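You operate a simulated robot arm through the tools that you are given. There is no shell and no other tool. Be economical: measure what you need, move in short steps, check, and stop when the job is done.

The job below is to be done with a simulated robot arm. You get a single attempt, and the scene is never put back.

JOB
Fill the two empty cells of the disc and turn both nuts past the lit lamp.
Fine: take the two nuts that lie by the lamp table; leave them on the disc and switch the lamp off.

The check looks at the end state, three seconds after you hand in, the way a careful person would. Anything else that was tipped, shoved, dropped, spilled or broken makes it a failure.

ROBOT AND FRAMES
A 7-joint arm with a two-finger parallel gripper, fixed in place. Base frame: the origin is at the foot of the arm, x ahead of it, y to its left, z up. Lengths are in mm, angles in rad, forces in N, time in s.
With the tool pointing down near the work surface it reaches from about 240 to 620 mm from the base axis. Its first joint turns from -1.152 to 1.152 rad. Payload 2.6 kg.
The tool frame sits at the grasp point between the pads (the TCP): z along the fingers, y along the line on which they close. The tips reach 30 mm beyond it. Largest opening 94 mm; finger width 28, thickness 10; the body of the gripper, 50 by 96 mm, starts 55 mm behind the TCP.
Orientation is that of the tool frame in the base frame, as a unit quaternion [w, x, y, z]. With the fingers straight down and closing along the base's y, the tool's x points along the base's -x, its y along +y and its z along -z.

CONTROLS
- The arm moves only by the tool move_arm. Its argument "rows" is a list of rows, each an object (a shift or turn left out is 0, a gripper value left out holds the last) with "slide": the shift along the tool's x, y, z in mm, a list of three; "delta_rot": the turn, a rotation vector about the tool's x, y, z in rad, a list of three; "gripper": the gripper command, from -1 (fully open) to 1 (shut), values between in proportion. In form: [{"slide": [dx, dy, dz], "delta_rot": [wx, wy, wz], "gripper": gripper}, ...]. A call has 1 to 12 rows; each row shifts and turns the commanded pose from where the row before left it, along the tool's axes as they then stand. Each row takes 0.2 s and may step no farther than 50 mm and 0.15 rad from the row before; otherwise, or with a gripper value out of range, the whole call is refused. Where a pose cannot be reached the arm comes as near as it can. A force on the tool above 90 N (or 10 N above the force at the start of the call, whichever is more), or a blocked arm, ends the call early, and 0.2 s more pass. The fingers move at their own pace (about 72 mm/s each) and stop on an object; they squeeze with about 41 N. The grip force told is the motor's: it shows also when the fingers shut on nothing. Time passes only in rows, and 0.2 s behind the last, so rows that do not move let the fingers close. It gives the time, the measured TCP pose, the force on the tool (base axes), the opening and the grip force at its end, in the units of the frame above (readings bear some noise).
- Cameras (640 x 400 px; columns grow to the right, rows downward): "scene" is fixed at [7.5, 417.7, 558.4]; the picture's right is [-0.95, -0.31, 0.00], its down [-0.20, 0.59, -0.78] and it looks along [0.24, -0.74, -0.62] (base axes); focal length 286 px, centre (320, 200). "wrist" rides on the gripper at [76, 14, -102] in the tool frame; the picture's right is [-0.18, 0.98, 0.00], its down [-0.75, -0.14, -0.64] and it looks along [-0.63, -0.12, 0.77] (tool axes); focal length 243 px, centre (320, 200). There is no depth. A picture from a camera that has moved, and an enlarged one, comes with that camera's place and axes in the base frame and with its lens.
- get_image(camera): a new picture of that camera. No time passes.
- close_up(camera, box): a new picture of the part [left, top, right, bottom] of that camera's present view, enlarged. No time passes.
- hand_in(): hands the job in; it is judged then, once.

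Go step by step. Nothing tells you positions but the pictures and the camera data: compare them with the known pose of the tool, close in by small moves and look again before you grip or let go. The budget is 120 turns and 84 pictures, counting those below and the enlarged ones. Unless the task says otherwise, let go and move clear before handing in, and close with one line.

The tools are called after "Emit:" as a command line: name --argument value ..., lists and objects as JSON in quotes. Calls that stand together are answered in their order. move_arm: Moves the arm, as the interface text tells. Its arguments: {"type":"object","properties":{"rows":{"type":"array"}},"required":["rows"]} The other tools are called the same way: get_image (camera) takes a picture; close_up (camera, box) takes an enlarged picture of a part of a camera's view; hand_in () hands the job in.

At the start:

```text
clock: 0.0
tool_pos: [368.3, 51.9, 368.9]
tool_rot: [0.0, 0.0, 1.0, -0.001]
force: [0.3, -0.2, 0.5]
opening: 94.1
grip_force: 0.1
```

scene: 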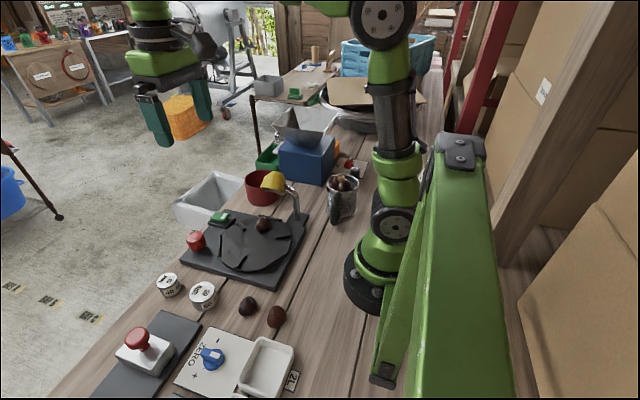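
wrist: 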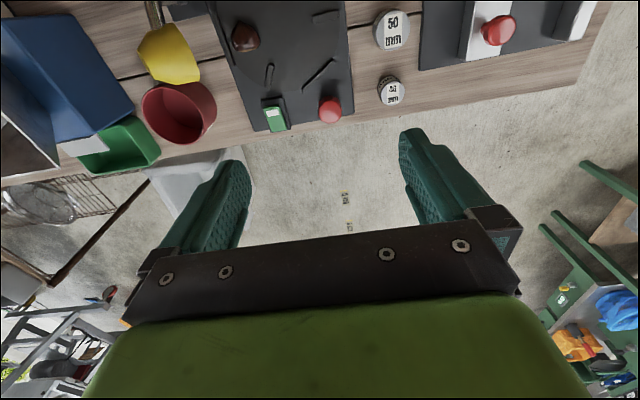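

I see a dark plate with a disc, a yellow lamp over a red bowl, a switch, red knob, and nuts on the table. I'll look closer before moving.

Emit:
close_up --camera "scene" --box '[160, 160, 320, 290]'

Emit:
close_up --camera "scene" --box '[90, 260, 330, 400]'

Emit:
close_up --camera "scene" --box '[240, 90, 400, 230]'

Emit:
close_up --camera "wrist" --box '[120, 0, 440, 160]'

```text
3.08 times, centred on (240, 225) of scene
camera zoom: at [7.5, 417.7, 558.4], right [-0.95, -0.31, 0.0], down [-0.2, 0.59, -0.78], along [0.24, -0.74, -0.62], focal length 882 px, centre (566, 123)
```

zoom: 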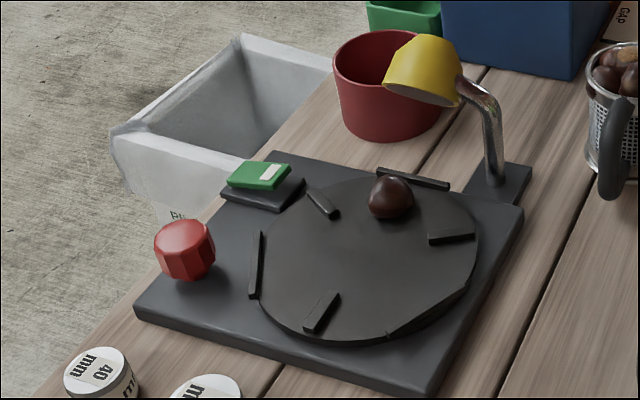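

```text
2.67 times, centred on (210, 330) of scene
camera zoom: at [7.5, 417.7, 558.4], right [-0.95, -0.31, 0.0], down [-0.2, 0.59, -0.78], along [0.24, -0.74, -0.62], focal length 764 px, centre (613, -147)
```

zoom: 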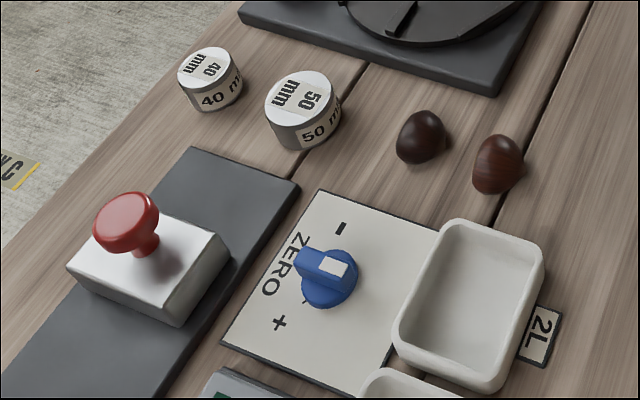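

```text
2.86 times, centred on (320, 160) of scene
camera zoom: at [7.5, 417.7, 558.4], right [-0.95, -0.31, 0.0], down [-0.2, 0.59, -0.78], along [0.24, -0.74, -0.62], focal length 819 px, centre (320, 314)
```

zoom: 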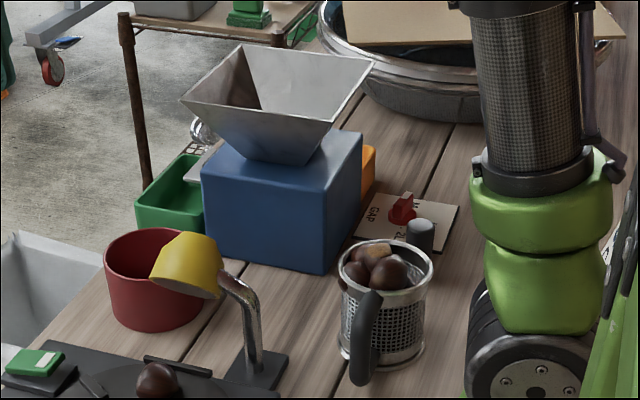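

```text
2.00 times, centred on (280, 80) of wrist
camera zoom: at [291.2, 64.8, 472.0], right [0.18, 0.98, 0.0], down [0.75, -0.14, 0.64], along [0.63, -0.12, -0.77], focal length 485 px, centre (400, 440)
```

zoom: 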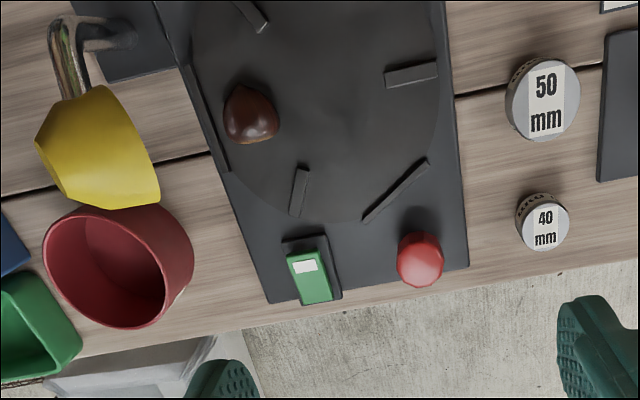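

Emit:
move_arm --rows '[{"slide": [40, -10, 0]}, {"slide": [40, -10, 0]}, {"slide": [40, -10, 0]}, {"slide": [0, 0, 0]}]'

Emit:
get_image --camera "wrist"

```text
clock: 1.0
tool_pos: [248.9, 21.9, 368.4]
tool_rot: [0.0, 0.0, 1.0, 0.0]
force: [0.1, 0.0, 0.0]
opening: 93.9
grip_force: 0.1
```

```text
77 pictures are left
camera wrist: at [171.7, 34.4, 471.5], right [0.18, 0.98, 0.0], down [0.75, -0.14, 0.64], along [0.63, -0.12, -0.77], focal length 243 px, centre (320, 200)
```

wrist: 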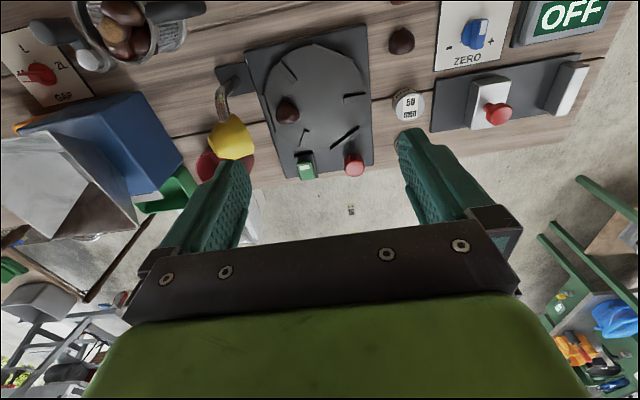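

Emit:
close_up --camera "wrist" --box '[200, 10, 424, 190]'

Emit:
close_up --camera "wrist" --box '[420, 0, 640, 140]'

Emit:
close_up --camera "wrist" --box '[0, 0, 240, 150]'

```text
2.22 times, centred on (312, 100) of wrist
camera zoom: at [171.7, 34.4, 471.5], right [0.18, 0.98, 0.0], down [0.75, -0.14, 0.64], along [0.63, -0.12, -0.77], focal length 539 px, centre (338, 422)
```

zoom: 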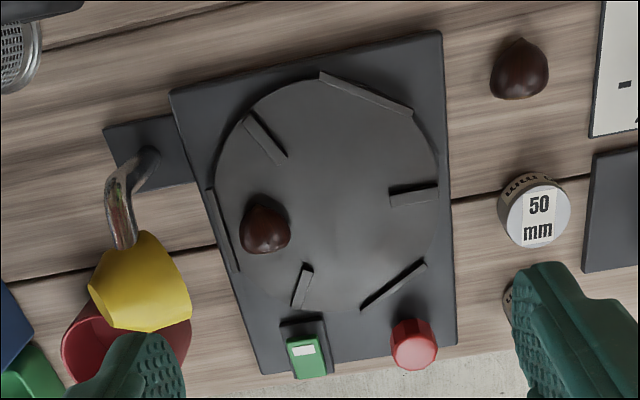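

```text
2.86 times, centred on (530, 70) of wrist
camera zoom: at [171.7, 34.4, 471.5], right [0.18, 0.98, 0.0], down [0.75, -0.14, 0.64], along [0.63, -0.12, -0.77], focal length 693 px, centre (-280, 571)
```

zoom: 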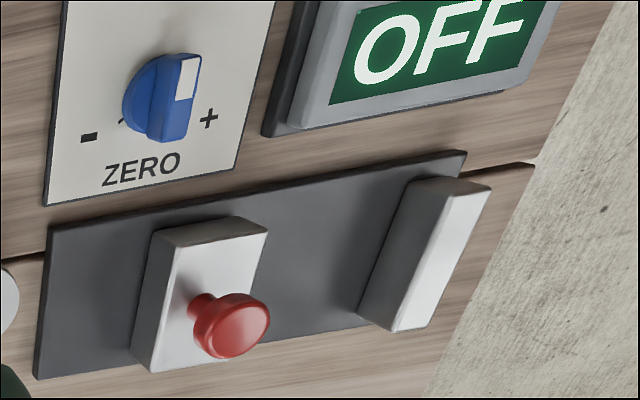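

```text
2.67 times, centred on (120, 75) of wrist
camera zoom: at [171.7, 34.4, 471.5], right [0.18, 0.98, 0.0], down [0.75, -0.14, 0.64], along [0.63, -0.12, -0.77], focal length 647 px, centre (853, 533)
```

zoom: 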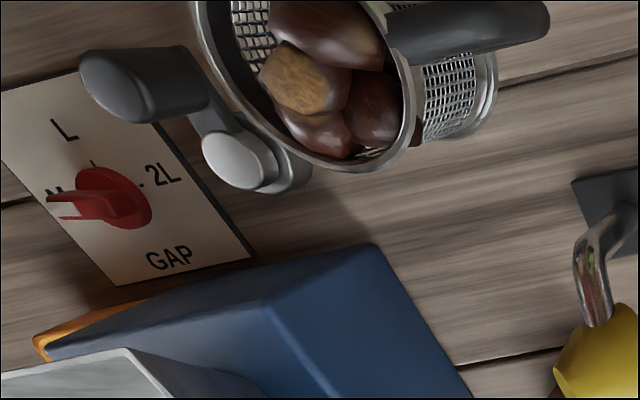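

Emit:
close_up --camera "scene" --box '[250, 160, 310, 200]'

Emit:
close_up --camera "scene" --box '[180, 200, 244, 260]'

```text
10.00 times, centred on (280, 180) of scene
camera zoom: at [7.4, 417.7, 558.4], right [-0.95, -0.31, 0.0], down [-0.2, 0.59, -0.78], along [0.24, -0.74, -0.62], focal length 2865 px, centre (720, 400)
```

zoom: 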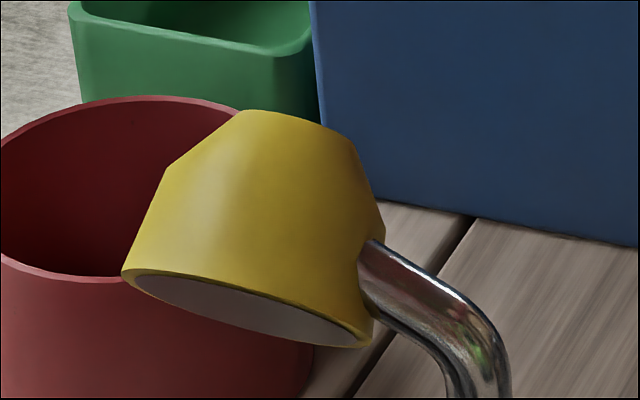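

```text
6.67 times, centred on (212, 230) of scene
camera zoom: at [7.4, 417.7, 558.4], right [-0.95, -0.31, 0.0], down [-0.2, 0.59, -0.78], along [0.24, -0.74, -0.62], focal length 1910 px, centre (1040, 0)
```

zoom: 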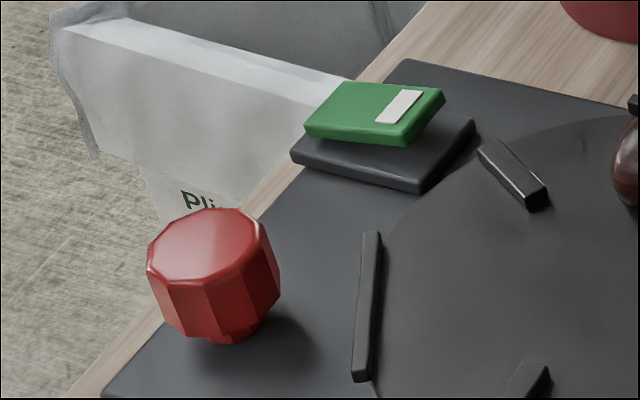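

Emit:
move_arm --rows '[{"slide": [0, 43, 0]}, {"slide": [0, 43, 0]}, {"slide": [0, 43, 0]}, {"slide": [0, 0, 45]}, {"slide": [0, 0, 45]}, {"slide": [0, 0, 45]}, {"slide": [0, 0, 45], "gripper": -0.4}, {"slide": [0, 0, 0]}]'

Emit:
get_image --camera "wrist"

Emit:
get_image --camera "scene"

```text
clock: 2.8
tool_pos: [247.8, 149.8, 189.3]
tool_rot: [0.0, 0.0, 1.0, 0.0]
force: [0.5, 1.0, -0.9]
opening: 66.0
grip_force: 0.0
```

```text
71 pictures are left
camera wrist: at [171.7, 163.5, 293.4], right [0.18, 0.98, 0.0], down [0.75, -0.14, 0.64], along [0.63, -0.12, -0.77], focal length 243 px, centre (320, 200)
```

wrist: 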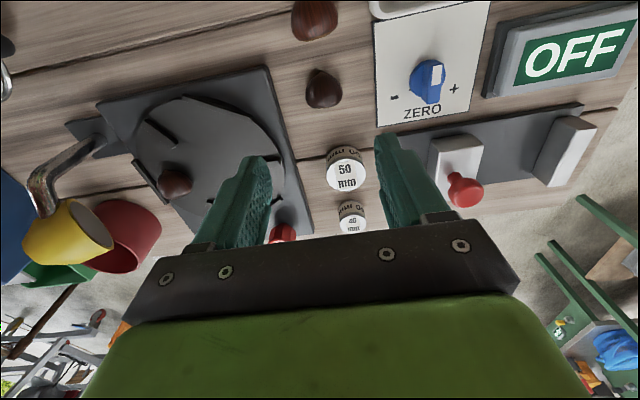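

```text
70 pictures are left
```

scene: 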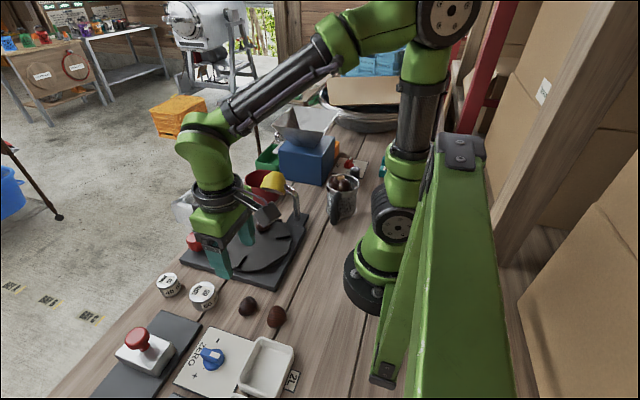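

Emit:
close_up --camera "wrist" --box '[270, 0, 370, 125]'

```text
3.20 times, centred on (320, 62) of wrist
camera zoom: at [171.7, 163.5, 293.4], right [0.18, 0.98, 0.0], down [0.75, -0.14, 0.64], along [0.63, -0.12, -0.77], focal length 776 px, centre (320, 640)
```

zoom: 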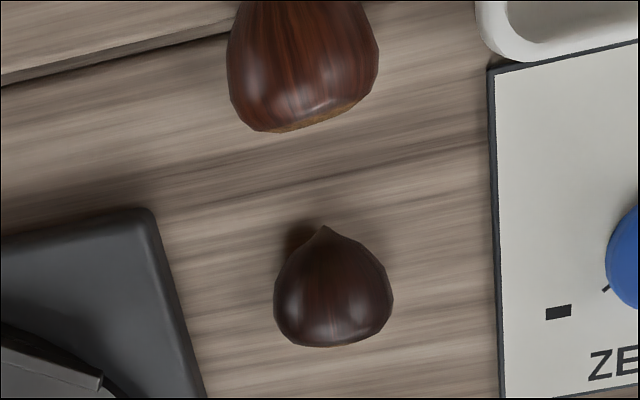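

Emit:
move_arm --rows '[{"slide": [-3, 2, 45]}, {"slide": [0, 0, 45]}, {"slide": [0, 0, 30]}, {"slide": [0, 0, 0]}]'

Emit:
get_image --camera "wrist"

Emit:
close_up --camera "scene" --box '[190, 230, 310, 340]'

```text
clock: 3.8
tool_pos: [250.3, 156.0, 69.6]
tool_rot: [0.0, 0.0, 1.0, 0.0]
force: [-0.9, 0.9, -0.2]
opening: 65.9
grip_force: 0.1
```

```text
68 pictures are left
camera wrist: at [173.4, 169.2, 173.3], right [0.18, 0.98, 0.0], down [0.75, -0.14, 0.64], along [0.63, -0.12, -0.77], focal length 243 px, centre (320, 200)
```

wrist: 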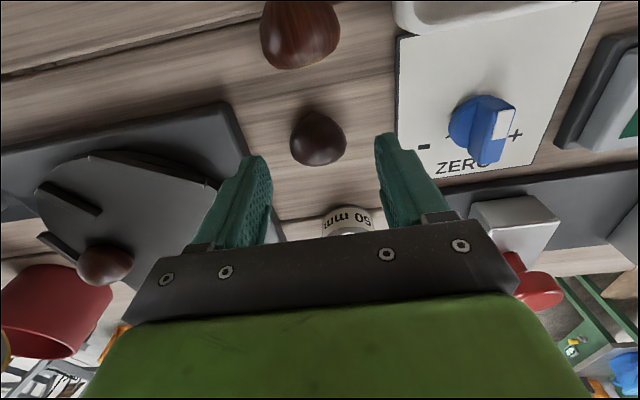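

```text
3.64 times, centred on (250, 285) of scene
camera zoom: at [7.5, 417.7, 558.4], right [-0.95, -0.31, 0.0], down [-0.2, 0.59, -0.78], along [0.24, -0.74, -0.62], focal length 1042 px, centre (574, -109)
```

zoom: 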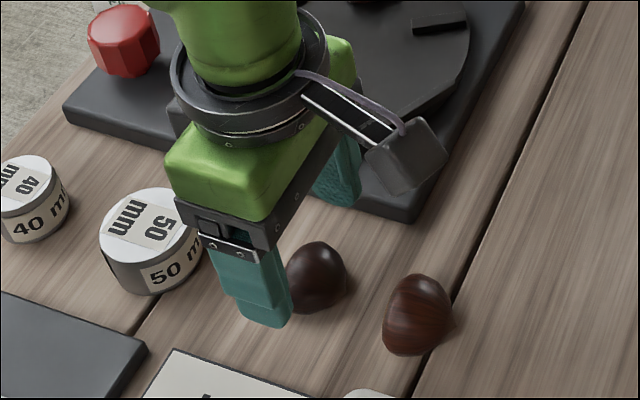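

Emit:
move_arm --rows '[{"slide": [0, -2, 17]}, {"slide": [0, 0, 17]}, {"slide": [0, 0, 0]}]'

Emit:
get_image --camera "wrist"

```text
clock: 4.6
tool_pos: [249.8, 152.2, 34.8]
tool_rot: [0.0, 0.0, 1.0, 0.0]
force: [-0.5, -0.4, -0.8]
opening: 66.1
grip_force: 0.1
```

```text
66 pictures are left
camera wrist: at [174.6, 165.0, 138.7], right [0.18, 0.98, 0.0], down [0.75, -0.14, 0.64], along [0.63, -0.12, -0.77], focal length 243 px, centre (320, 200)
```

wrist: 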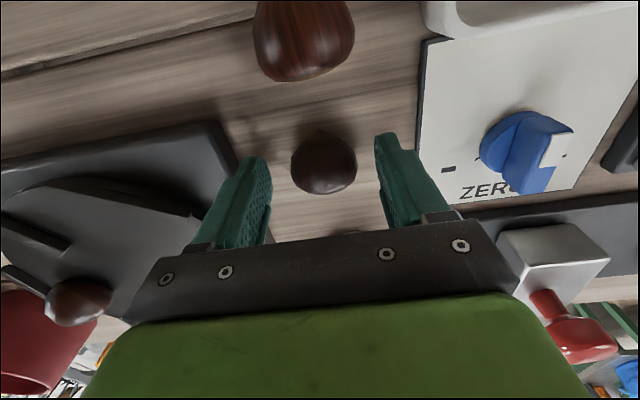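

Emit:
move_arm --rows '[{"gripper": 1}, {}, {}, {}]'

Emit:
move_arm --rows '[{"slide": [0, 0, -20]}, {"slide": [0, 0, -40]}, {"slide": [0, 0, -40]}, {}]'

Emit:
get_image --camera "wrist"

```text
clock: 5.6
tool_pos: [252.2, 152.5, 37.4]
tool_rot: [0.0, 0.0, 1.0, 0.0]
force: [-0.2, 0.4, 0.6]
opening: 38.5
grip_force: 41.3
```

```text
clock: 6.6
tool_pos: [250.1, 150.7, 134.7]
tool_rot: [0.0, 0.001, 1.0, 0.001]
force: [-0.4, 0.6, 0.3]
opening: 38.1
grip_force: 41.1
```

```text
65 pictures are left
camera wrist: at [174.4, 164.0, 238.0], right [0.18, 0.98, 0.0], down [0.75, -0.14, 0.64], along [0.63, -0.12, -0.77], focal length 243 px, centre (320, 200)
```

wrist: 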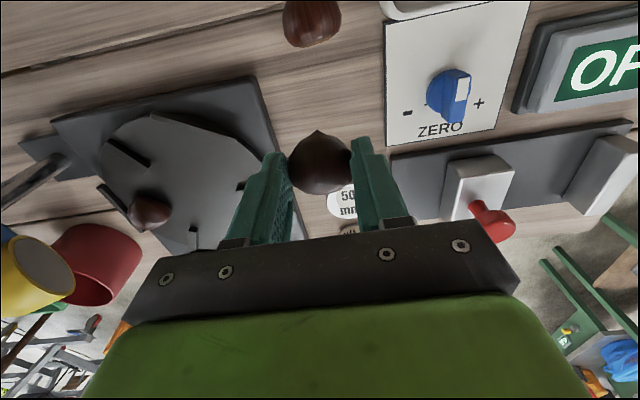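

Emit:
move_arm --rows '[{"slide": [-35, -33, 0]}, {"slide": [-35, -33, 0]}, {"slide": [-35, -33, 0]}, {"slide": [0, -33, 0]}, {"slide": [0, 0, 40]}, {}]'

Emit:
get_image --camera "wrist"

Emit:
close_up --camera "scene" --box '[170, 160, 330, 290]'

```text
clock: 8.0
tool_pos: [354.7, 15.8, 93.5]
tool_rot: [0.0, 0.0, 1.0, 0.0]
force: [-0.2, -0.3, 0.3]
opening: 38.5
grip_force: 40.9
```

```text
64 pictures are left
camera wrist: at [278.0, 29.6, 197.0], right [0.18, 0.98, 0.0], down [0.75, -0.14, 0.64], along [0.63, -0.12, -0.77], focal length 243 px, centre (320, 200)
```

wrist: 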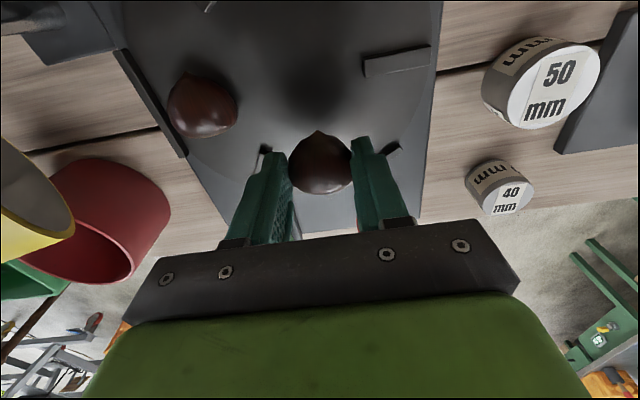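

```text
3.08 times, centred on (250, 225) of scene
camera zoom: at [7.5, 417.7, 558.4], right [-0.95, -0.31, 0.0], down [-0.2, 0.59, -0.78], along [0.24, -0.74, -0.62], focal length 882 px, centre (535, 123)
```

zoom: 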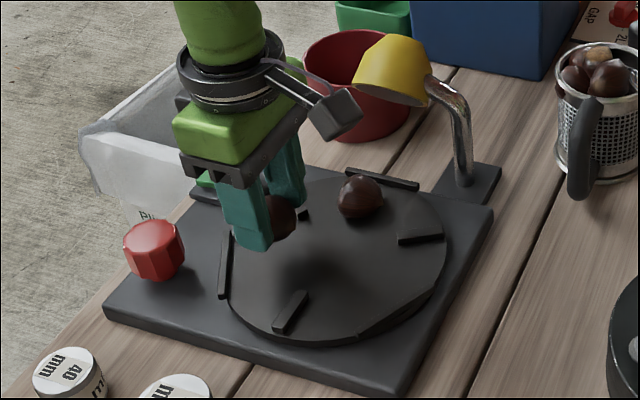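

Emit:
move_arm --rows '[{"slide": [0, 4, 12]}, {"slide": [0, 0, 10]}, {}]'

Emit:
close_up --camera "scene" --box '[200, 190, 290, 260]'

Emit:
get_image --camera "wrist"

```text
clock: 8.8
tool_pos: [355.2, 21.8, 71.9]
tool_rot: [0.0, 0.0, 1.0, 0.0]
force: [0.1, -0.1, 0.4]
opening: 38.4
grip_force: 40.3
```

```text
5.71 times, centred on (245, 225) of scene
camera zoom: at [7.5, 417.7, 558.4], right [-0.95, -0.31, 0.0], down [-0.2, 0.59, -0.78], along [0.24, -0.74, -0.62], focal length 1637 px, centre (749, 57)
```

zoom: 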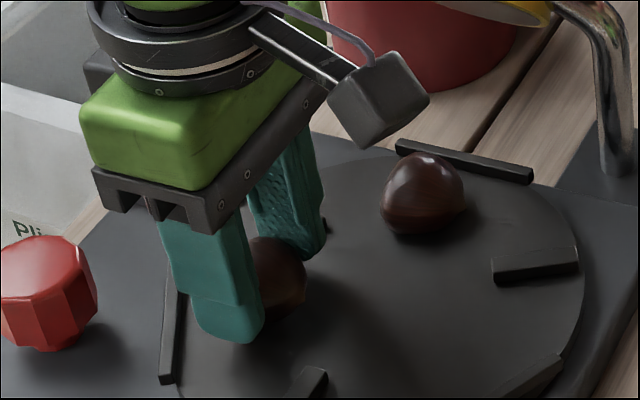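

```text
61 pictures are left
camera wrist: at [278.3, 35.2, 174.9], right [0.18, 0.98, 0.0], down [0.75, -0.14, 0.64], along [0.63, -0.12, -0.77], focal length 243 px, centre (320, 200)
```

wrist: 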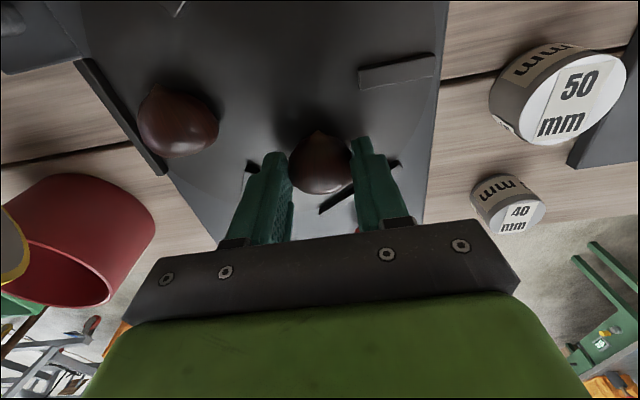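

Emit:
move_arm --rows '[{"slide": [0, 0, 4]}, {}]'

Emit:
move_arm --rows '[{"slide": [0, 0, 3]}, {}]'

Emit:
close_up --camera "scene" --box '[200, 190, 290, 260]'

```text
clock: 9.4
tool_pos: [354.7, 23.2, 66.8]
tool_rot: [-0.001, 0.001, 1.0, 0.0]
force: [-0.1, 0.4, -0.4]
opening: 38.5
grip_force: 41.3
```

```text
clock: 10.0
tool_pos: [357.2, 21.9, 66.8]
tool_rot: [0.001, 0.001, 1.0, 0.0]
force: [-9.4, -3.8, 29.7]
opening: 38.3
grip_force: 40.4
```

```text
5.71 times, centred on (245, 225) of scene
camera zoom: at [7.3, 417.7, 558.4], right [-0.95, -0.31, 0.0], down [-0.2, 0.59, -0.78], along [0.24, -0.74, -0.62], focal length 1637 px, centre (749, 57)
```

zoom: 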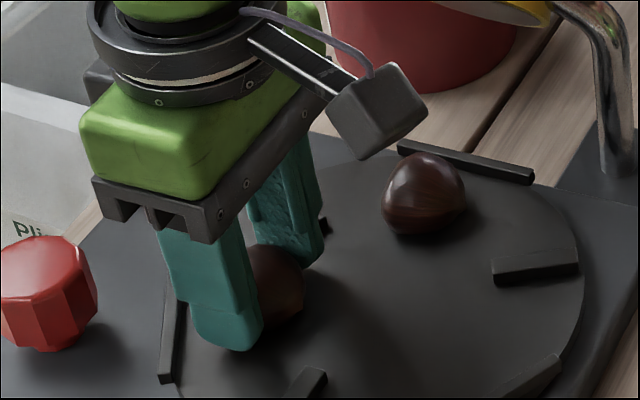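

Emit:
move_arm --rows '[{"slide": [0, 0, -2]}, {"gripper": -0.2}, {}, {}]'

Emit:
move_arm --rows '[{"slide": [0, 0, -20]}, {"slide": [0, 0, -40]}, {"slide": [0, 0, -40]}, {}]'

Emit:
get_image --camera "wrist"

```text
clock: 11.0
tool_pos: [355.8, 22.5, 66.8]
tool_rot: [0.0, 0.0, 1.0, 0.001]
force: [0.1, 1.2, -0.6]
opening: 56.3
grip_force: 0.1
```

```text
clock: 12.0
tool_pos: [354.9, 23.3, 168.2]
tool_rot: [-0.001, 0.001, 1.0, 0.0]
force: [-0.1, -0.4, 0.4]
opening: 56.2
grip_force: 0.0
```

```text
59 pictures are left
camera wrist: at [278.8, 35.9, 271.4], right [0.18, 0.98, 0.0], down [0.75, -0.14, 0.64], along [0.63, -0.12, -0.77], focal length 243 px, centre (320, 200)
```

wrist: 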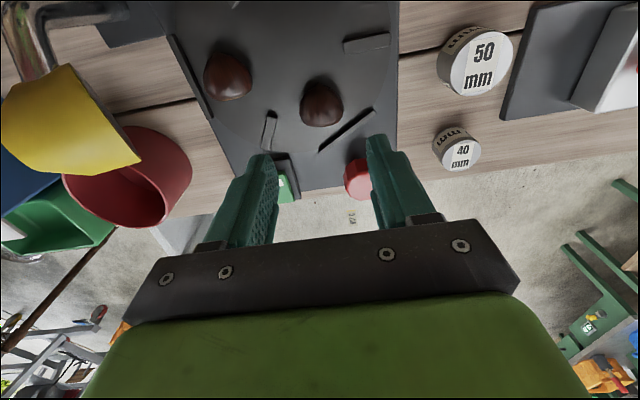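

Emit:
move_arm --rows '[{"slide": [42, 33, 0], "gripper": -0.3}, {"slide": [42, 25, 0]}, {"slide": [42, 37, 0]}, {"slide": [42, 37, 0]}, {"slide": [0, 0, 30]}, {}]'

Emit:
get_image --camera "wrist"

Emit:
get_image --camera "scene"

```text
refused: row 1 steps farther than a row can; nothing moved
```

```text
58 pictures are left
camera wrist: at [278.8, 35.9, 271.4], right [0.18, 0.98, 0.0], down [0.75, -0.14, 0.64], along [0.63, -0.12, -0.77], focal length 243 px, centre (320, 200)
```

wrist: 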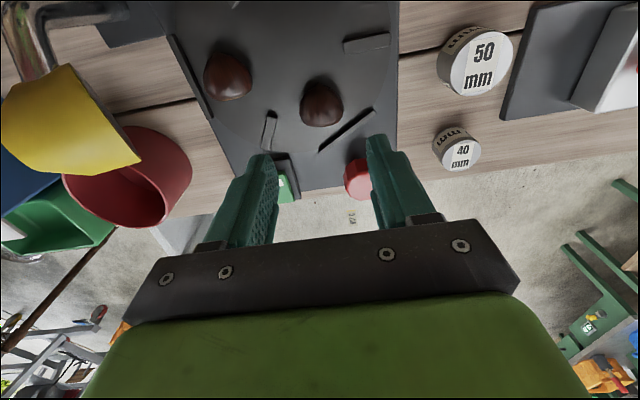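

```text
57 pictures are left
```

scene: 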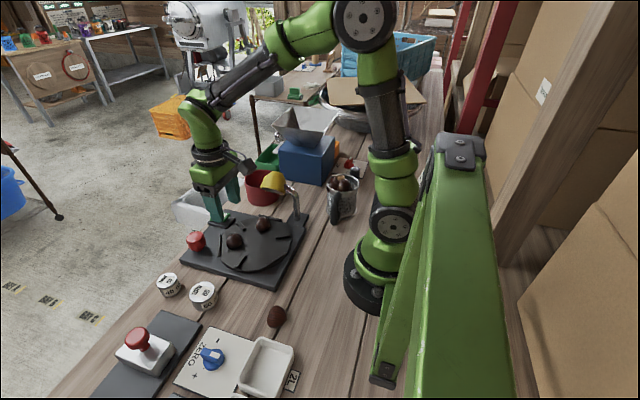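

Emit:
move_arm --rows '[{"slide": [30, 27, 0], "gripper": -0.3}, {"slide": [30, 27, 0]}, {"slide": [30, 27, 0]}, {"slide": [30, 27, 0]}, {"slide": [30, 24, 0]}, {"slide": [17, 0, 30]}, {}]'

Emit:
get_image --camera "wrist"

Emit:
get_image --camera "scene"

```text
clock: 13.6
tool_pos: [189.3, 155.0, 136.8]
tool_rot: [0.001, 0.0, 1.0, 0.0]
force: [-0.4, -0.3, 0.0]
opening: 61.1
grip_force: 0.1
```

```text
56 pictures are left
camera wrist: at [112.2, 168.3, 239.8], right [0.18, 0.98, 0.0], down [0.75, -0.14, 0.64], along [0.63, -0.12, -0.77], focal length 243 px, centre (320, 200)
```

wrist: 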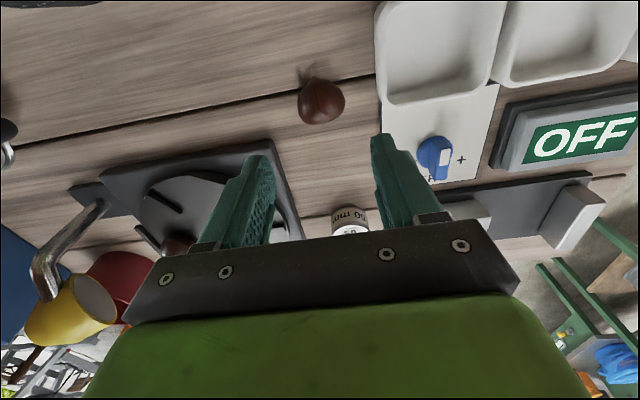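

```text
55 pictures are left
```

scene: 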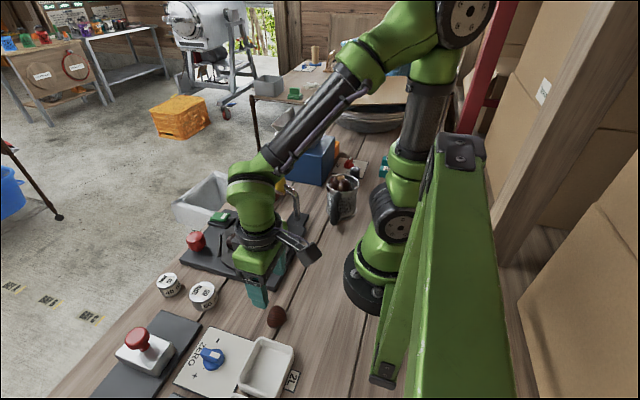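

Emit:
move_arm --rows '[{"slide": [3, 0, 40]}, {"slide": [0, 0, 30]}, {"slide": [0, 0, 15]}, {}]'

Emit:
get_image --camera "wrist"

Emit:
close_up --camera "scene" --box '[220, 270, 330, 370]'

```text
clock: 14.6
tool_pos: [185.8, 155.8, 52.3]
tool_rot: [0.0, 0.001, 1.0, 0.0]
force: [0.2, 0.4, -0.1]
opening: 61.0
grip_force: 0.1
```

```text
54 pictures are left
camera wrist: at [109.3, 168.5, 155.3], right [0.18, 0.98, 0.0], down [0.75, -0.14, 0.64], along [0.63, -0.12, -0.77], focal length 243 px, centre (320, 200)
```

wrist: 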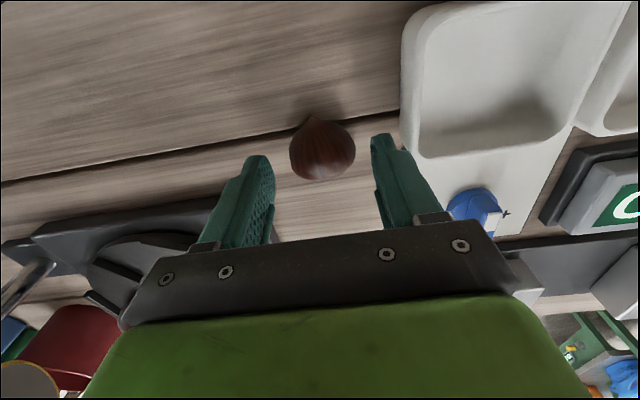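

```text
4.00 times, centred on (275, 320) of scene
camera zoom: at [7.5, 417.7, 558.4], right [-0.95, -0.31, 0.0], down [-0.2, 0.59, -0.78], along [0.24, -0.74, -0.62], focal length 1146 px, centre (500, -280)
```

zoom: 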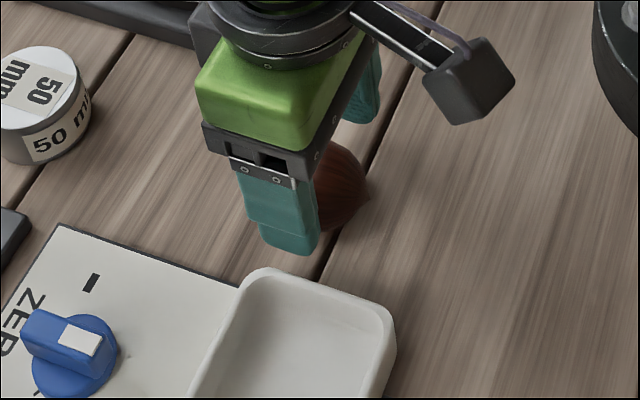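

Emit:
move_arm --rows '[{"slide": [2, -1, 15]}, {}, {"gripper": 1}, {}, {}, {}]'

Emit:
move_arm --rows '[{"slide": [0, 0, -20]}, {"slide": [0, 0, -40]}, {"slide": [0, 0, -40]}, {}]'

Emit:
get_image --camera "wrist"

```text
clock: 16.0
tool_pos: [184.7, 154.4, 35.7]
tool_rot: [0.0, 0.0, 1.0, 0.0]
force: [1.1, -0.3, -0.8]
opening: 42.2
grip_force: 40.9
```

```text
clock: 17.0
tool_pos: [182.8, 153.8, 137.6]
tool_rot: [0.0, 0.0, 1.0, 0.001]
force: [-0.1, -0.1, -0.5]
opening: 42.5
grip_force: 41.2
```

```text
52 pictures are left
camera wrist: at [106.9, 167.3, 241.1], right [0.18, 0.98, 0.0], down [0.75, -0.14, 0.64], along [0.63, -0.12, -0.77], focal length 243 px, centre (320, 200)
```

wrist: 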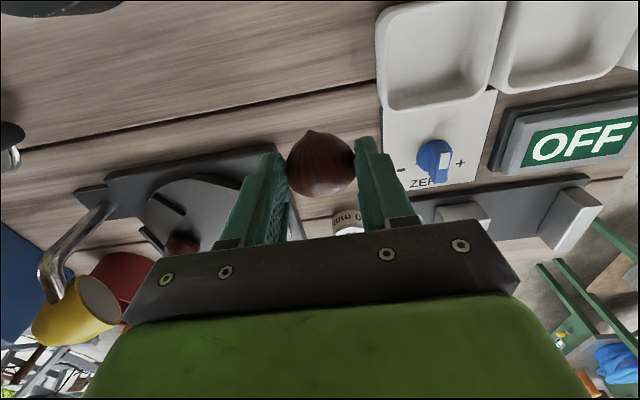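

Emit:
move_arm --rows '[{"slide": [-24, -33.5, 0]}, {"slide": [-24, -33.5, 0]}, {"slide": [-24, -33.5, 0]}, {"slide": [-22, -33.5, 0]}, {"slide": [0, 0, 40]}, {}]'

Emit:
get_image --camera "wrist"

Emit:
close_up --camera "scene" --box '[180, 170, 330, 290]'

```text
clock: 18.4
tool_pos: [278.6, 17.0, 97.3]
tool_rot: [0.0, 0.0, 1.0, 0.0]
force: [-0.3, 0.1, -0.8]
opening: 42.7
grip_force: 40.8
```

```text
51 pictures are left
camera wrist: at [202.8, 30.4, 200.0], right [0.18, 0.98, 0.0], down [0.75, -0.14, 0.64], along [0.63, -0.12, -0.77], focal length 243 px, centre (320, 200)
```

wrist: 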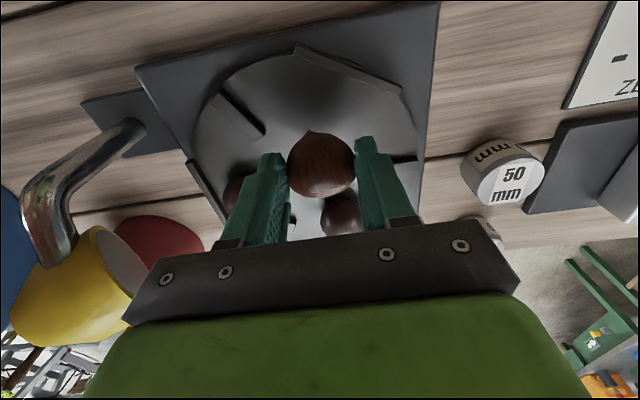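

```text
3.33 times, centred on (255, 230) of scene
camera zoom: at [7.5, 417.7, 558.4], right [-0.95, -0.31, 0.0], down [-0.2, 0.59, -0.78], along [0.24, -0.74, -0.62], focal length 955 px, centre (537, 100)
```

zoom: 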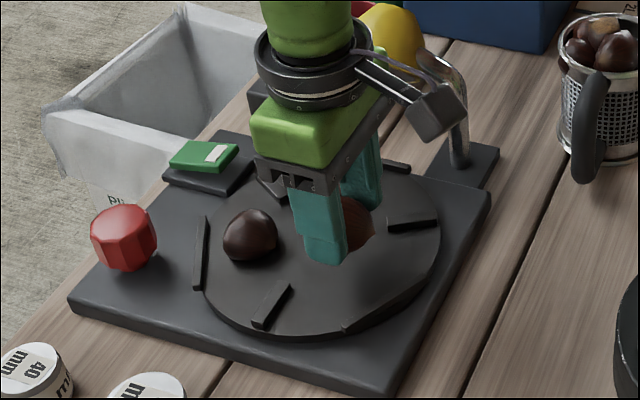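

Emit:
move_arm --rows '[{"slide": [0, 3, 14]}, {"slide": [0, 0, 11]}, {}, {"slide": [0, 0, 2]}, {}]'

```text
clock: 19.6
tool_pos: [278.4, 21.7, 69.1]
tool_rot: [0.0, 0.0, 1.0, 0.0]
force: [0.3, -0.4, -0.6]
opening: 42.2
grip_force: 40.9
```

Emit:
move_arm --rows '[{"slide": [0, 0, 2]}, {}]'

Emit:
close_up --camera "scene" --box '[220, 200, 300, 260]'

```text
clock: 20.2
tool_pos: [278.1, 22.6, 68.9]
tool_rot: [0.0, 0.0, 1.0, -0.001]
force: [0.5, 0.1, 1.5]
opening: 42.5
grip_force: 40.7
```

```text
6.67 times, centred on (260, 230) of scene
camera zoom: at [7.5, 417.7, 558.4], right [-0.95, -0.31, 0.0], down [-0.2, 0.59, -0.78], along [0.24, -0.74, -0.62], focal length 1910 px, centre (720, 0)
```

zoom: 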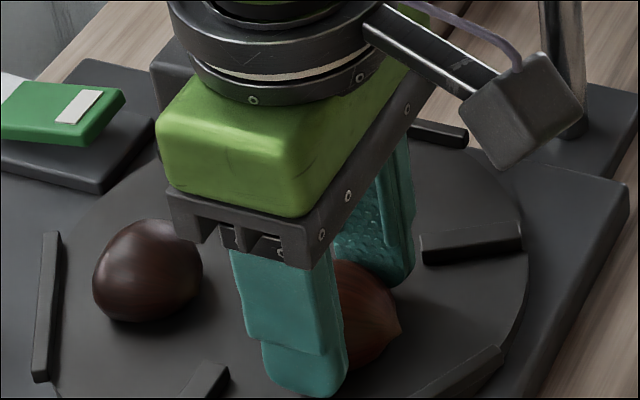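

Emit:
move_arm --rows '[{"slide": [0, 0, 1]}, {"gripper": -0.25}, {}, {}]'

Emit:
move_arm --rows '[{"slide": [0, 0, -20]}, {"slide": [0, 0, -40]}, {"slide": [0, 0, -40]}, {}]'

Emit:
get_image --camera "wrist"

```text
clock: 21.2
tool_pos: [278.6, 22.5, 67.8]
tool_rot: [0.0, 0.0, 1.0, 0.0]
force: [0.6, -0.7, 0.2]
opening: 58.8
grip_force: 0.1
```

```text
clock: 22.2
tool_pos: [280.7, 22.9, 167.4]
tool_rot: [0.0, 0.001, 1.0, 0.0]
force: [0.1, 0.5, 0.4]
opening: 58.7
grip_force: 0.1
```

```text
48 pictures are left
camera wrist: at [203.4, 36.7, 270.0], right [0.18, 0.98, 0.0], down [0.75, -0.14, 0.64], along [0.63, -0.12, -0.77], focal length 243 px, centre (320, 200)
```

wrist: 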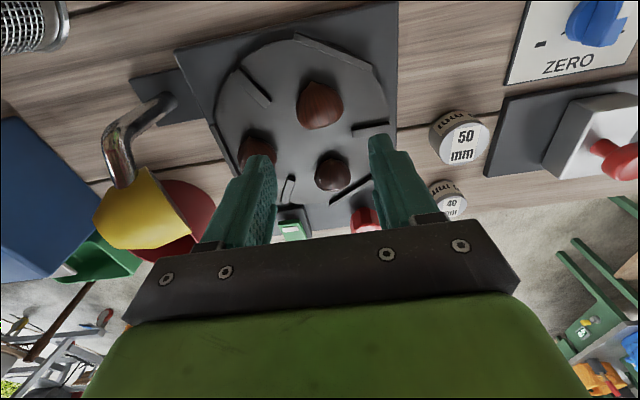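

Emit:
move_arm --rows '[{"slide": [-45, 0, 0], "gripper": 1}, {"slide": [-45, 0, 0]}, {"slide": [-45, 0, 0]}, {"slide": [-45, 0, 0]}, {"slide": [-20, -34, 0]}, {"slide": [0, -34, 0]}, {}]'

Emit:
close_up --camera "wrist" --box '[180, 0, 460, 175]'

Emit:
get_image --camera "scene"

```text
clock: 23.8
tool_pos: [479.1, -47.2, 166.6]
tool_rot: [0.0, 0.0, 1.0, 0.0]
force: [0.2, -0.7, -0.9]
opening: 0.0
grip_force: 33.3
```

```text
2.29 times, centred on (320, 88) of wrist
camera zoom: at [402.5, -34.4, 270.3], right [0.18, 0.98, 0.0], down [0.75, -0.14, 0.64], along [0.63, -0.12, -0.77], focal length 555 px, centre (320, 457)
```

zoom: 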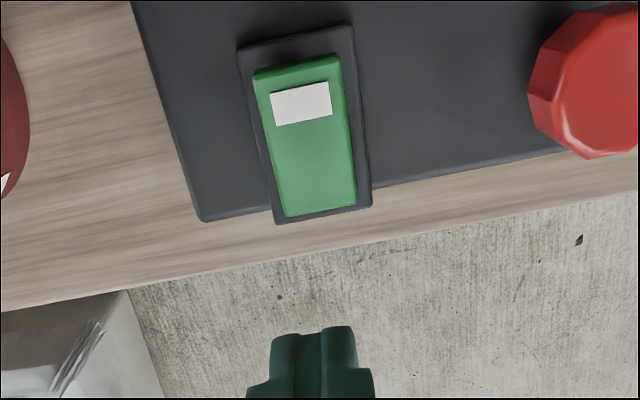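

```text
46 pictures are left
```

scene: 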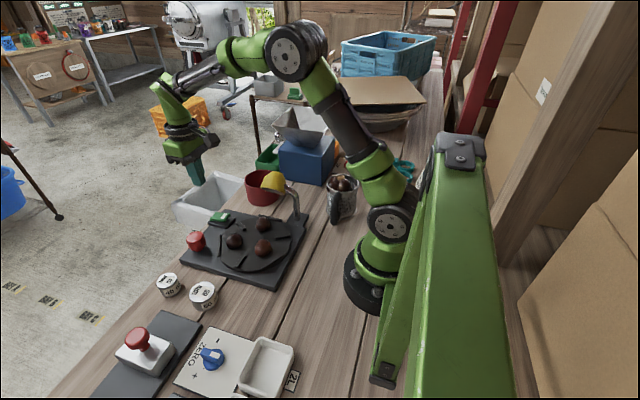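

Emit:
move_arm --rows '[{"slide": [27, 1, 0]}, {"slide": [28, 0, 0]}, {"slide": [0, 0, 40]}, {"slide": [0, 0, 36]}, {}]'

Emit:
close_up --camera "scene" --box '[180, 170, 300, 260]'

Emit:
get_image --camera "wrist"

```text
clock: 25.0
tool_pos: [421.7, -43.2, 91.4]
tool_rot: [0.0, 0.0, 1.0, 0.0]
force: [-0.3, 0.2, 0.3]
opening: 0.0
grip_force: 33.1
```

```text
4.44 times, centred on (240, 215) of scene
camera zoom: at [7.5, 417.7, 558.4], right [-0.95, -0.31, 0.0], down [-0.2, 0.59, -0.78], along [0.24, -0.74, -0.62], focal length 1274 px, centre (676, 133)
```

zoom: 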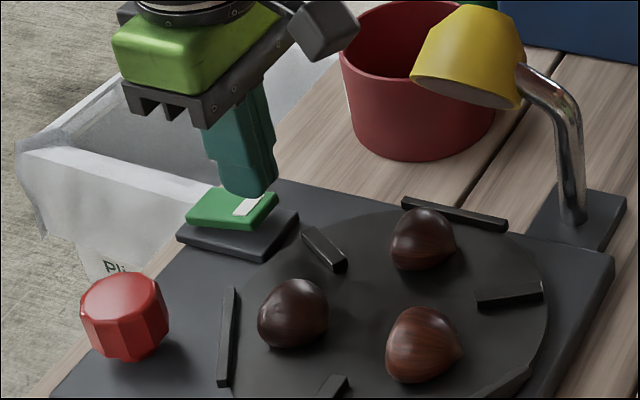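

```text
44 pictures are left
camera wrist: at [345.4, -30.1, 195.5], right [0.18, 0.98, 0.0], down [0.75, -0.14, 0.64], along [0.63, -0.12, -0.77], focal length 243 px, centre (320, 200)
```

wrist: 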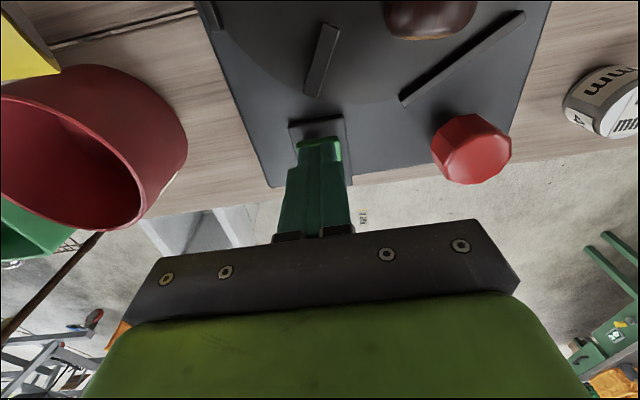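

Emit:
move_arm --rows '[{"slide": [0, 0, 5]}, {"slide": [0, 0, 5]}, {}]'

Emit:
move_arm --rows '[{"slide": [0, 0, 3]}, {"slide": [0, 0, 3]}, {}]'

Emit:
close_up --camera "scene" --box '[180, 170, 300, 260]'

```text
clock: 25.8
tool_pos: [422.7, -44.0, 81.7]
tool_rot: [0.0, 0.0, 1.0, 0.0]
force: [0.3, -0.7, -0.1]
opening: 0.3
grip_force: 32.6
```

```text
clock: 26.6
tool_pos: [422.0, -44.8, 76.4]
tool_rot: [0.001, 0.0, 1.0, 0.001]
force: [-1.3, -0.2, 1.7]
opening: 0.2
grip_force: 32.9
```

```text
4.44 times, centred on (240, 215) of scene
camera zoom: at [7.5, 417.7, 558.4], right [-0.95, -0.31, 0.0], down [-0.2, 0.59, -0.78], along [0.24, -0.74, -0.62], focal length 1274 px, centre (676, 133)
```

zoom: 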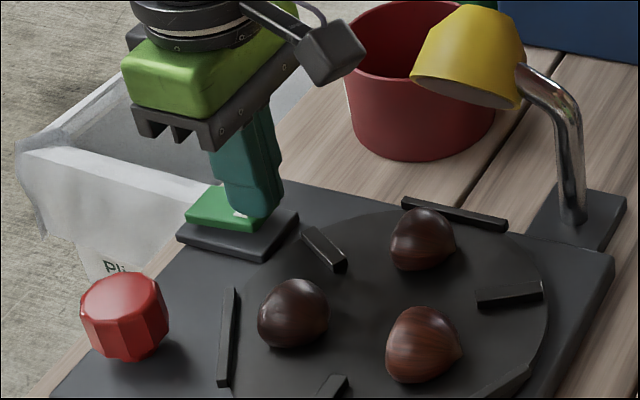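

Contact is being made and the rocker is tipping; I'll press a little farther.

Emit:
move_arm --rows '[{"slide": [0, 0, 3]}, {"slide": [0, 0, 2]}, {}]'

Emit:
close_up --camera "scene" --box '[180, 170, 300, 260]'

```text
clock: 27.4
tool_pos: [422.0, -45.0, 71.5]
tool_rot: [0.0, 0.0, 1.0, 0.0]
force: [-15.6, -1.0, 26.8]
opening: 0.1
grip_force: 33.2
```

```text
4.44 times, centred on (240, 215) of scene
camera zoom: at [7.3, 417.7, 558.3], right [-0.95, -0.31, 0.0], down [-0.2, 0.59, -0.78], along [0.24, -0.74, -0.62], focal length 1274 px, centre (676, 133)
```

zoom: 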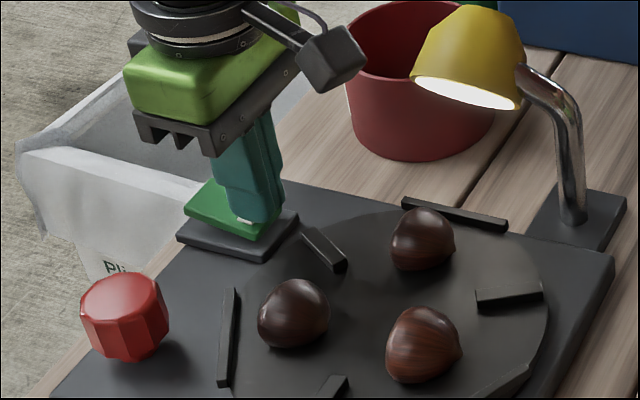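

Emit:
move_arm --rows '[{"slide": [0, 0, -30]}, {"slide": [0, 0, -45]}, {"slide": [-35, 30, 0]}, {"slide": [-25, 40, 0]}, {"slide": [0, 30, 0], "gripper": -0.4}, {}, {}]'

Emit:
close_up --camera "wrist" --box '[180, 0, 460, 175]'

Emit:
close_up --camera "scene" --box '[170, 160, 310, 265]'

```text
clock: 29.0
tool_pos: [481.7, 54.8, 145.0]
tool_rot: [0.0, 0.0, 1.0, 0.0]
force: [-0.6, 0.7, 0.2]
opening: 66.0
grip_force: 0.1
```

```text
2.29 times, centred on (320, 88) of wrist
camera zoom: at [405.9, 67.9, 248.6], right [0.18, 0.98, 0.0], down [0.75, -0.14, 0.64], along [0.63, -0.12, -0.77], focal length 555 px, centre (320, 457)
```

zoom: 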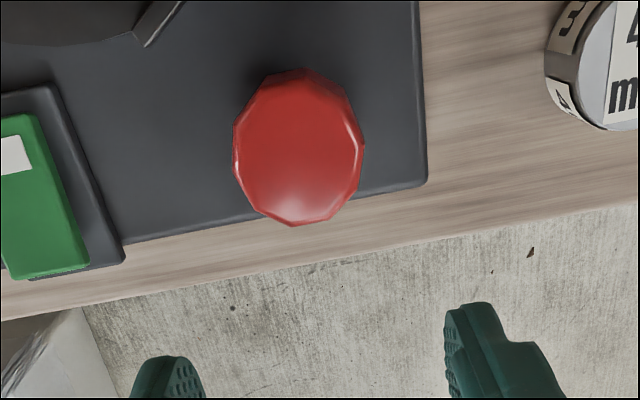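

```text
3.81 times, centred on (240, 212) of scene
camera zoom: at [7.5, 417.7, 558.4], right [-0.95, -0.31, 0.0], down [-0.2, 0.59, -0.78], along [0.24, -0.74, -0.62], focal length 1092 px, centre (625, 152)
```

zoom: 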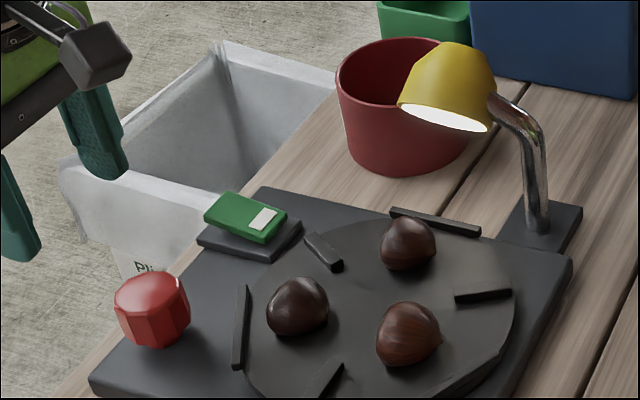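

Emit:
move_arm --rows '[{"slide": [40, -2, 0]}, {"slide": [0, 0, 45]}, {}]'

Emit:
get_image --camera "wrist"

Emit:
close_up --camera "scene" --box '[160, 190, 260, 265]'

```text
clock: 29.8
tool_pos: [440.7, 52.5, 102.2]
tool_rot: [0.0, 0.0, 1.0, 0.0]
force: [0.5, 0.1, 0.0]
opening: 65.8
grip_force: 0.0
```

```text
39 pictures are left
camera wrist: at [364.9, 65.9, 205.0], right [0.18, 0.98, 0.0], down [0.75, -0.14, 0.64], along [0.63, -0.12, -0.77], focal length 243 px, centre (320, 200)
```

wrist: 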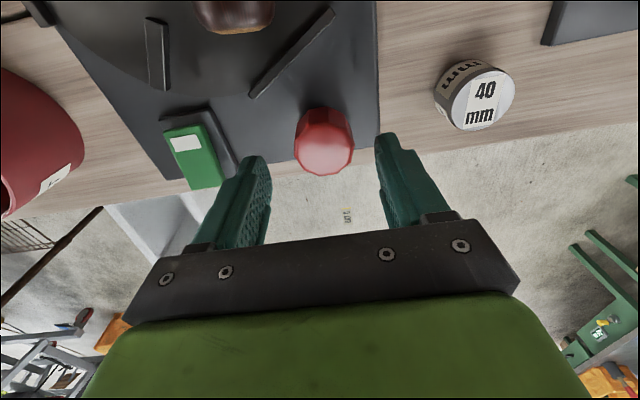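

```text
5.33 times, centred on (210, 228) of scene
camera zoom: at [7.5, 417.7, 558.4], right [-0.95, -0.31, 0.0], down [-0.2, 0.59, -0.78], along [0.24, -0.74, -0.62], focal length 1528 px, centre (907, 53)
```

zoom: 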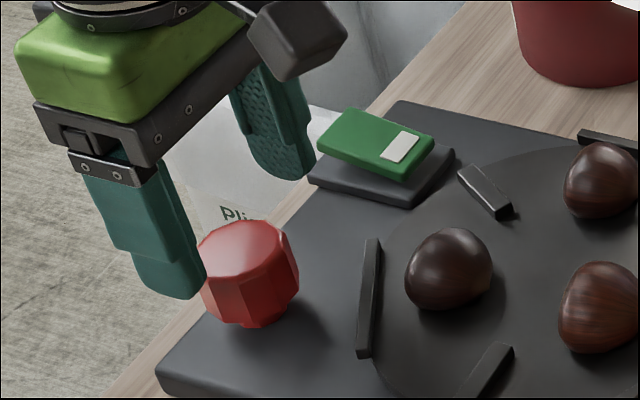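

Emit:
move_arm --rows '[{"slide": [-1, 1, 20]}, {"slide": [0, 0, 20]}, {}]'

Emit:
close_up --camera "scene" --box '[160, 190, 260, 265]'

```text
clock: 30.6
tool_pos: [442.2, 52.5, 62.4]
tool_rot: [0.001, 0.001, 1.0, 0.0]
force: [-0.2, -0.4, 0.2]
opening: 65.9
grip_force: 0.2
```

```text
5.33 times, centred on (210, 228) of scene
camera zoom: at [7.5, 417.7, 558.4], right [-0.95, -0.31, 0.0], down [-0.2, 0.59, -0.78], along [0.24, -0.74, -0.62], focal length 1528 px, centre (907, 53)
```

zoom: 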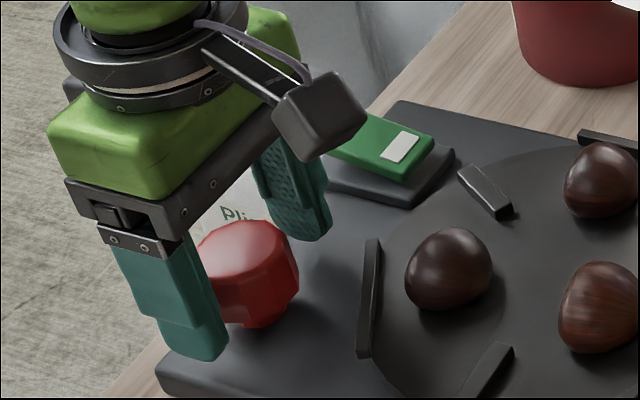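

Emit:
move_arm --rows '[{"gripper": 1}, {}, {}, {}]'

Emit:
move_arm --rows '[{"delta_rot": [0, 0, 0.1]}, {"delta_rot": [0, 0, 0.1]}, {"delta_rot": [0, 0, 0.1]}, {}]'

Emit:
close_up --camera "scene" --box '[170, 160, 310, 265]'

```text
clock: 31.6
tool_pos: [444.1, 55.7, 61.5]
tool_rot: [0.0, 0.0, 1.0, 0.0]
force: [2.6, 11.4, -5.2]
opening: 41.7
grip_force: 44.9
```

```text
clock: 32.6
tool_pos: [441.6, 54.8, 62.8]
tool_rot: [-0.001, 0.152, 0.988, 0.0]
force: [-21.4, 9.4, 23.2]
opening: 41.5
grip_force: 44.8
```

```text
3.81 times, centred on (240, 212) of scene
camera zoom: at [7.3, 417.7, 558.4], right [-0.95, -0.31, 0.0], down [-0.2, 0.59, -0.78], along [0.24, -0.74, -0.62], focal length 1092 px, centre (625, 152)
```

zoom: 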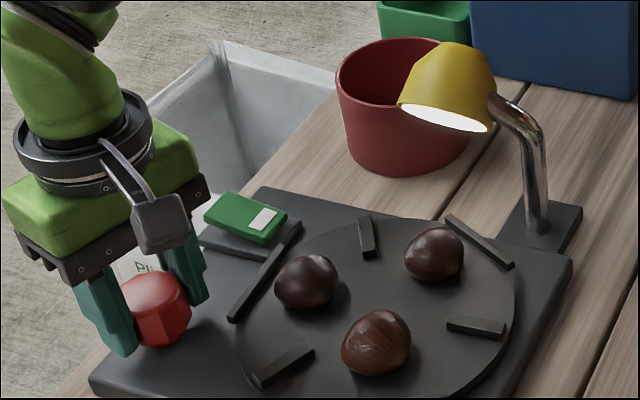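

Emit:
move_arm --rows '[{"delta_rot": [0, 0, 0.1]}, {"delta_rot": [0, 0, 0.1]}, {"delta_rot": [0, 0, 0.1]}, {"delta_rot": [0, 0, 0.1]}, {"delta_rot": [0, 0, 0.1]}, {"delta_rot": [0, 0, 0.1]}, {}]'

Emit:
close_up --camera "scene" --box '[170, 160, 310, 265]'

```text
clock: 34.2
tool_pos: [443.3, 54.4, 60.4]
tool_rot: [-0.001, 0.437, 0.899, 0.0]
force: [-17.8, 4.3, 31.0]
opening: 41.5
grip_force: 45.2
```

```text
3.81 times, centred on (240, 212) of scene
camera zoom: at [7.3, 417.7, 558.4], right [-0.95, -0.31, 0.0], down [-0.2, 0.59, -0.78], along [0.24, -0.74, -0.62], focal length 1092 px, centre (625, 152)
```

zoom: 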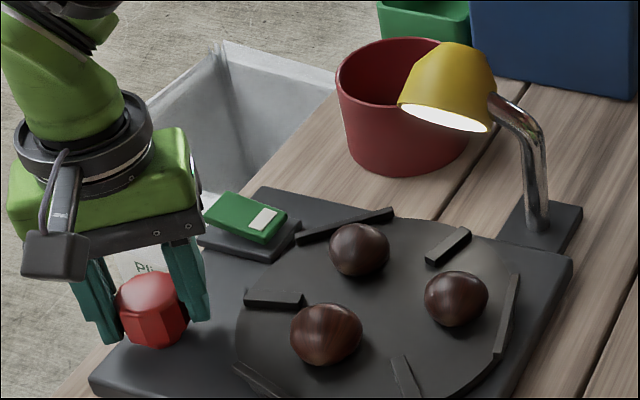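

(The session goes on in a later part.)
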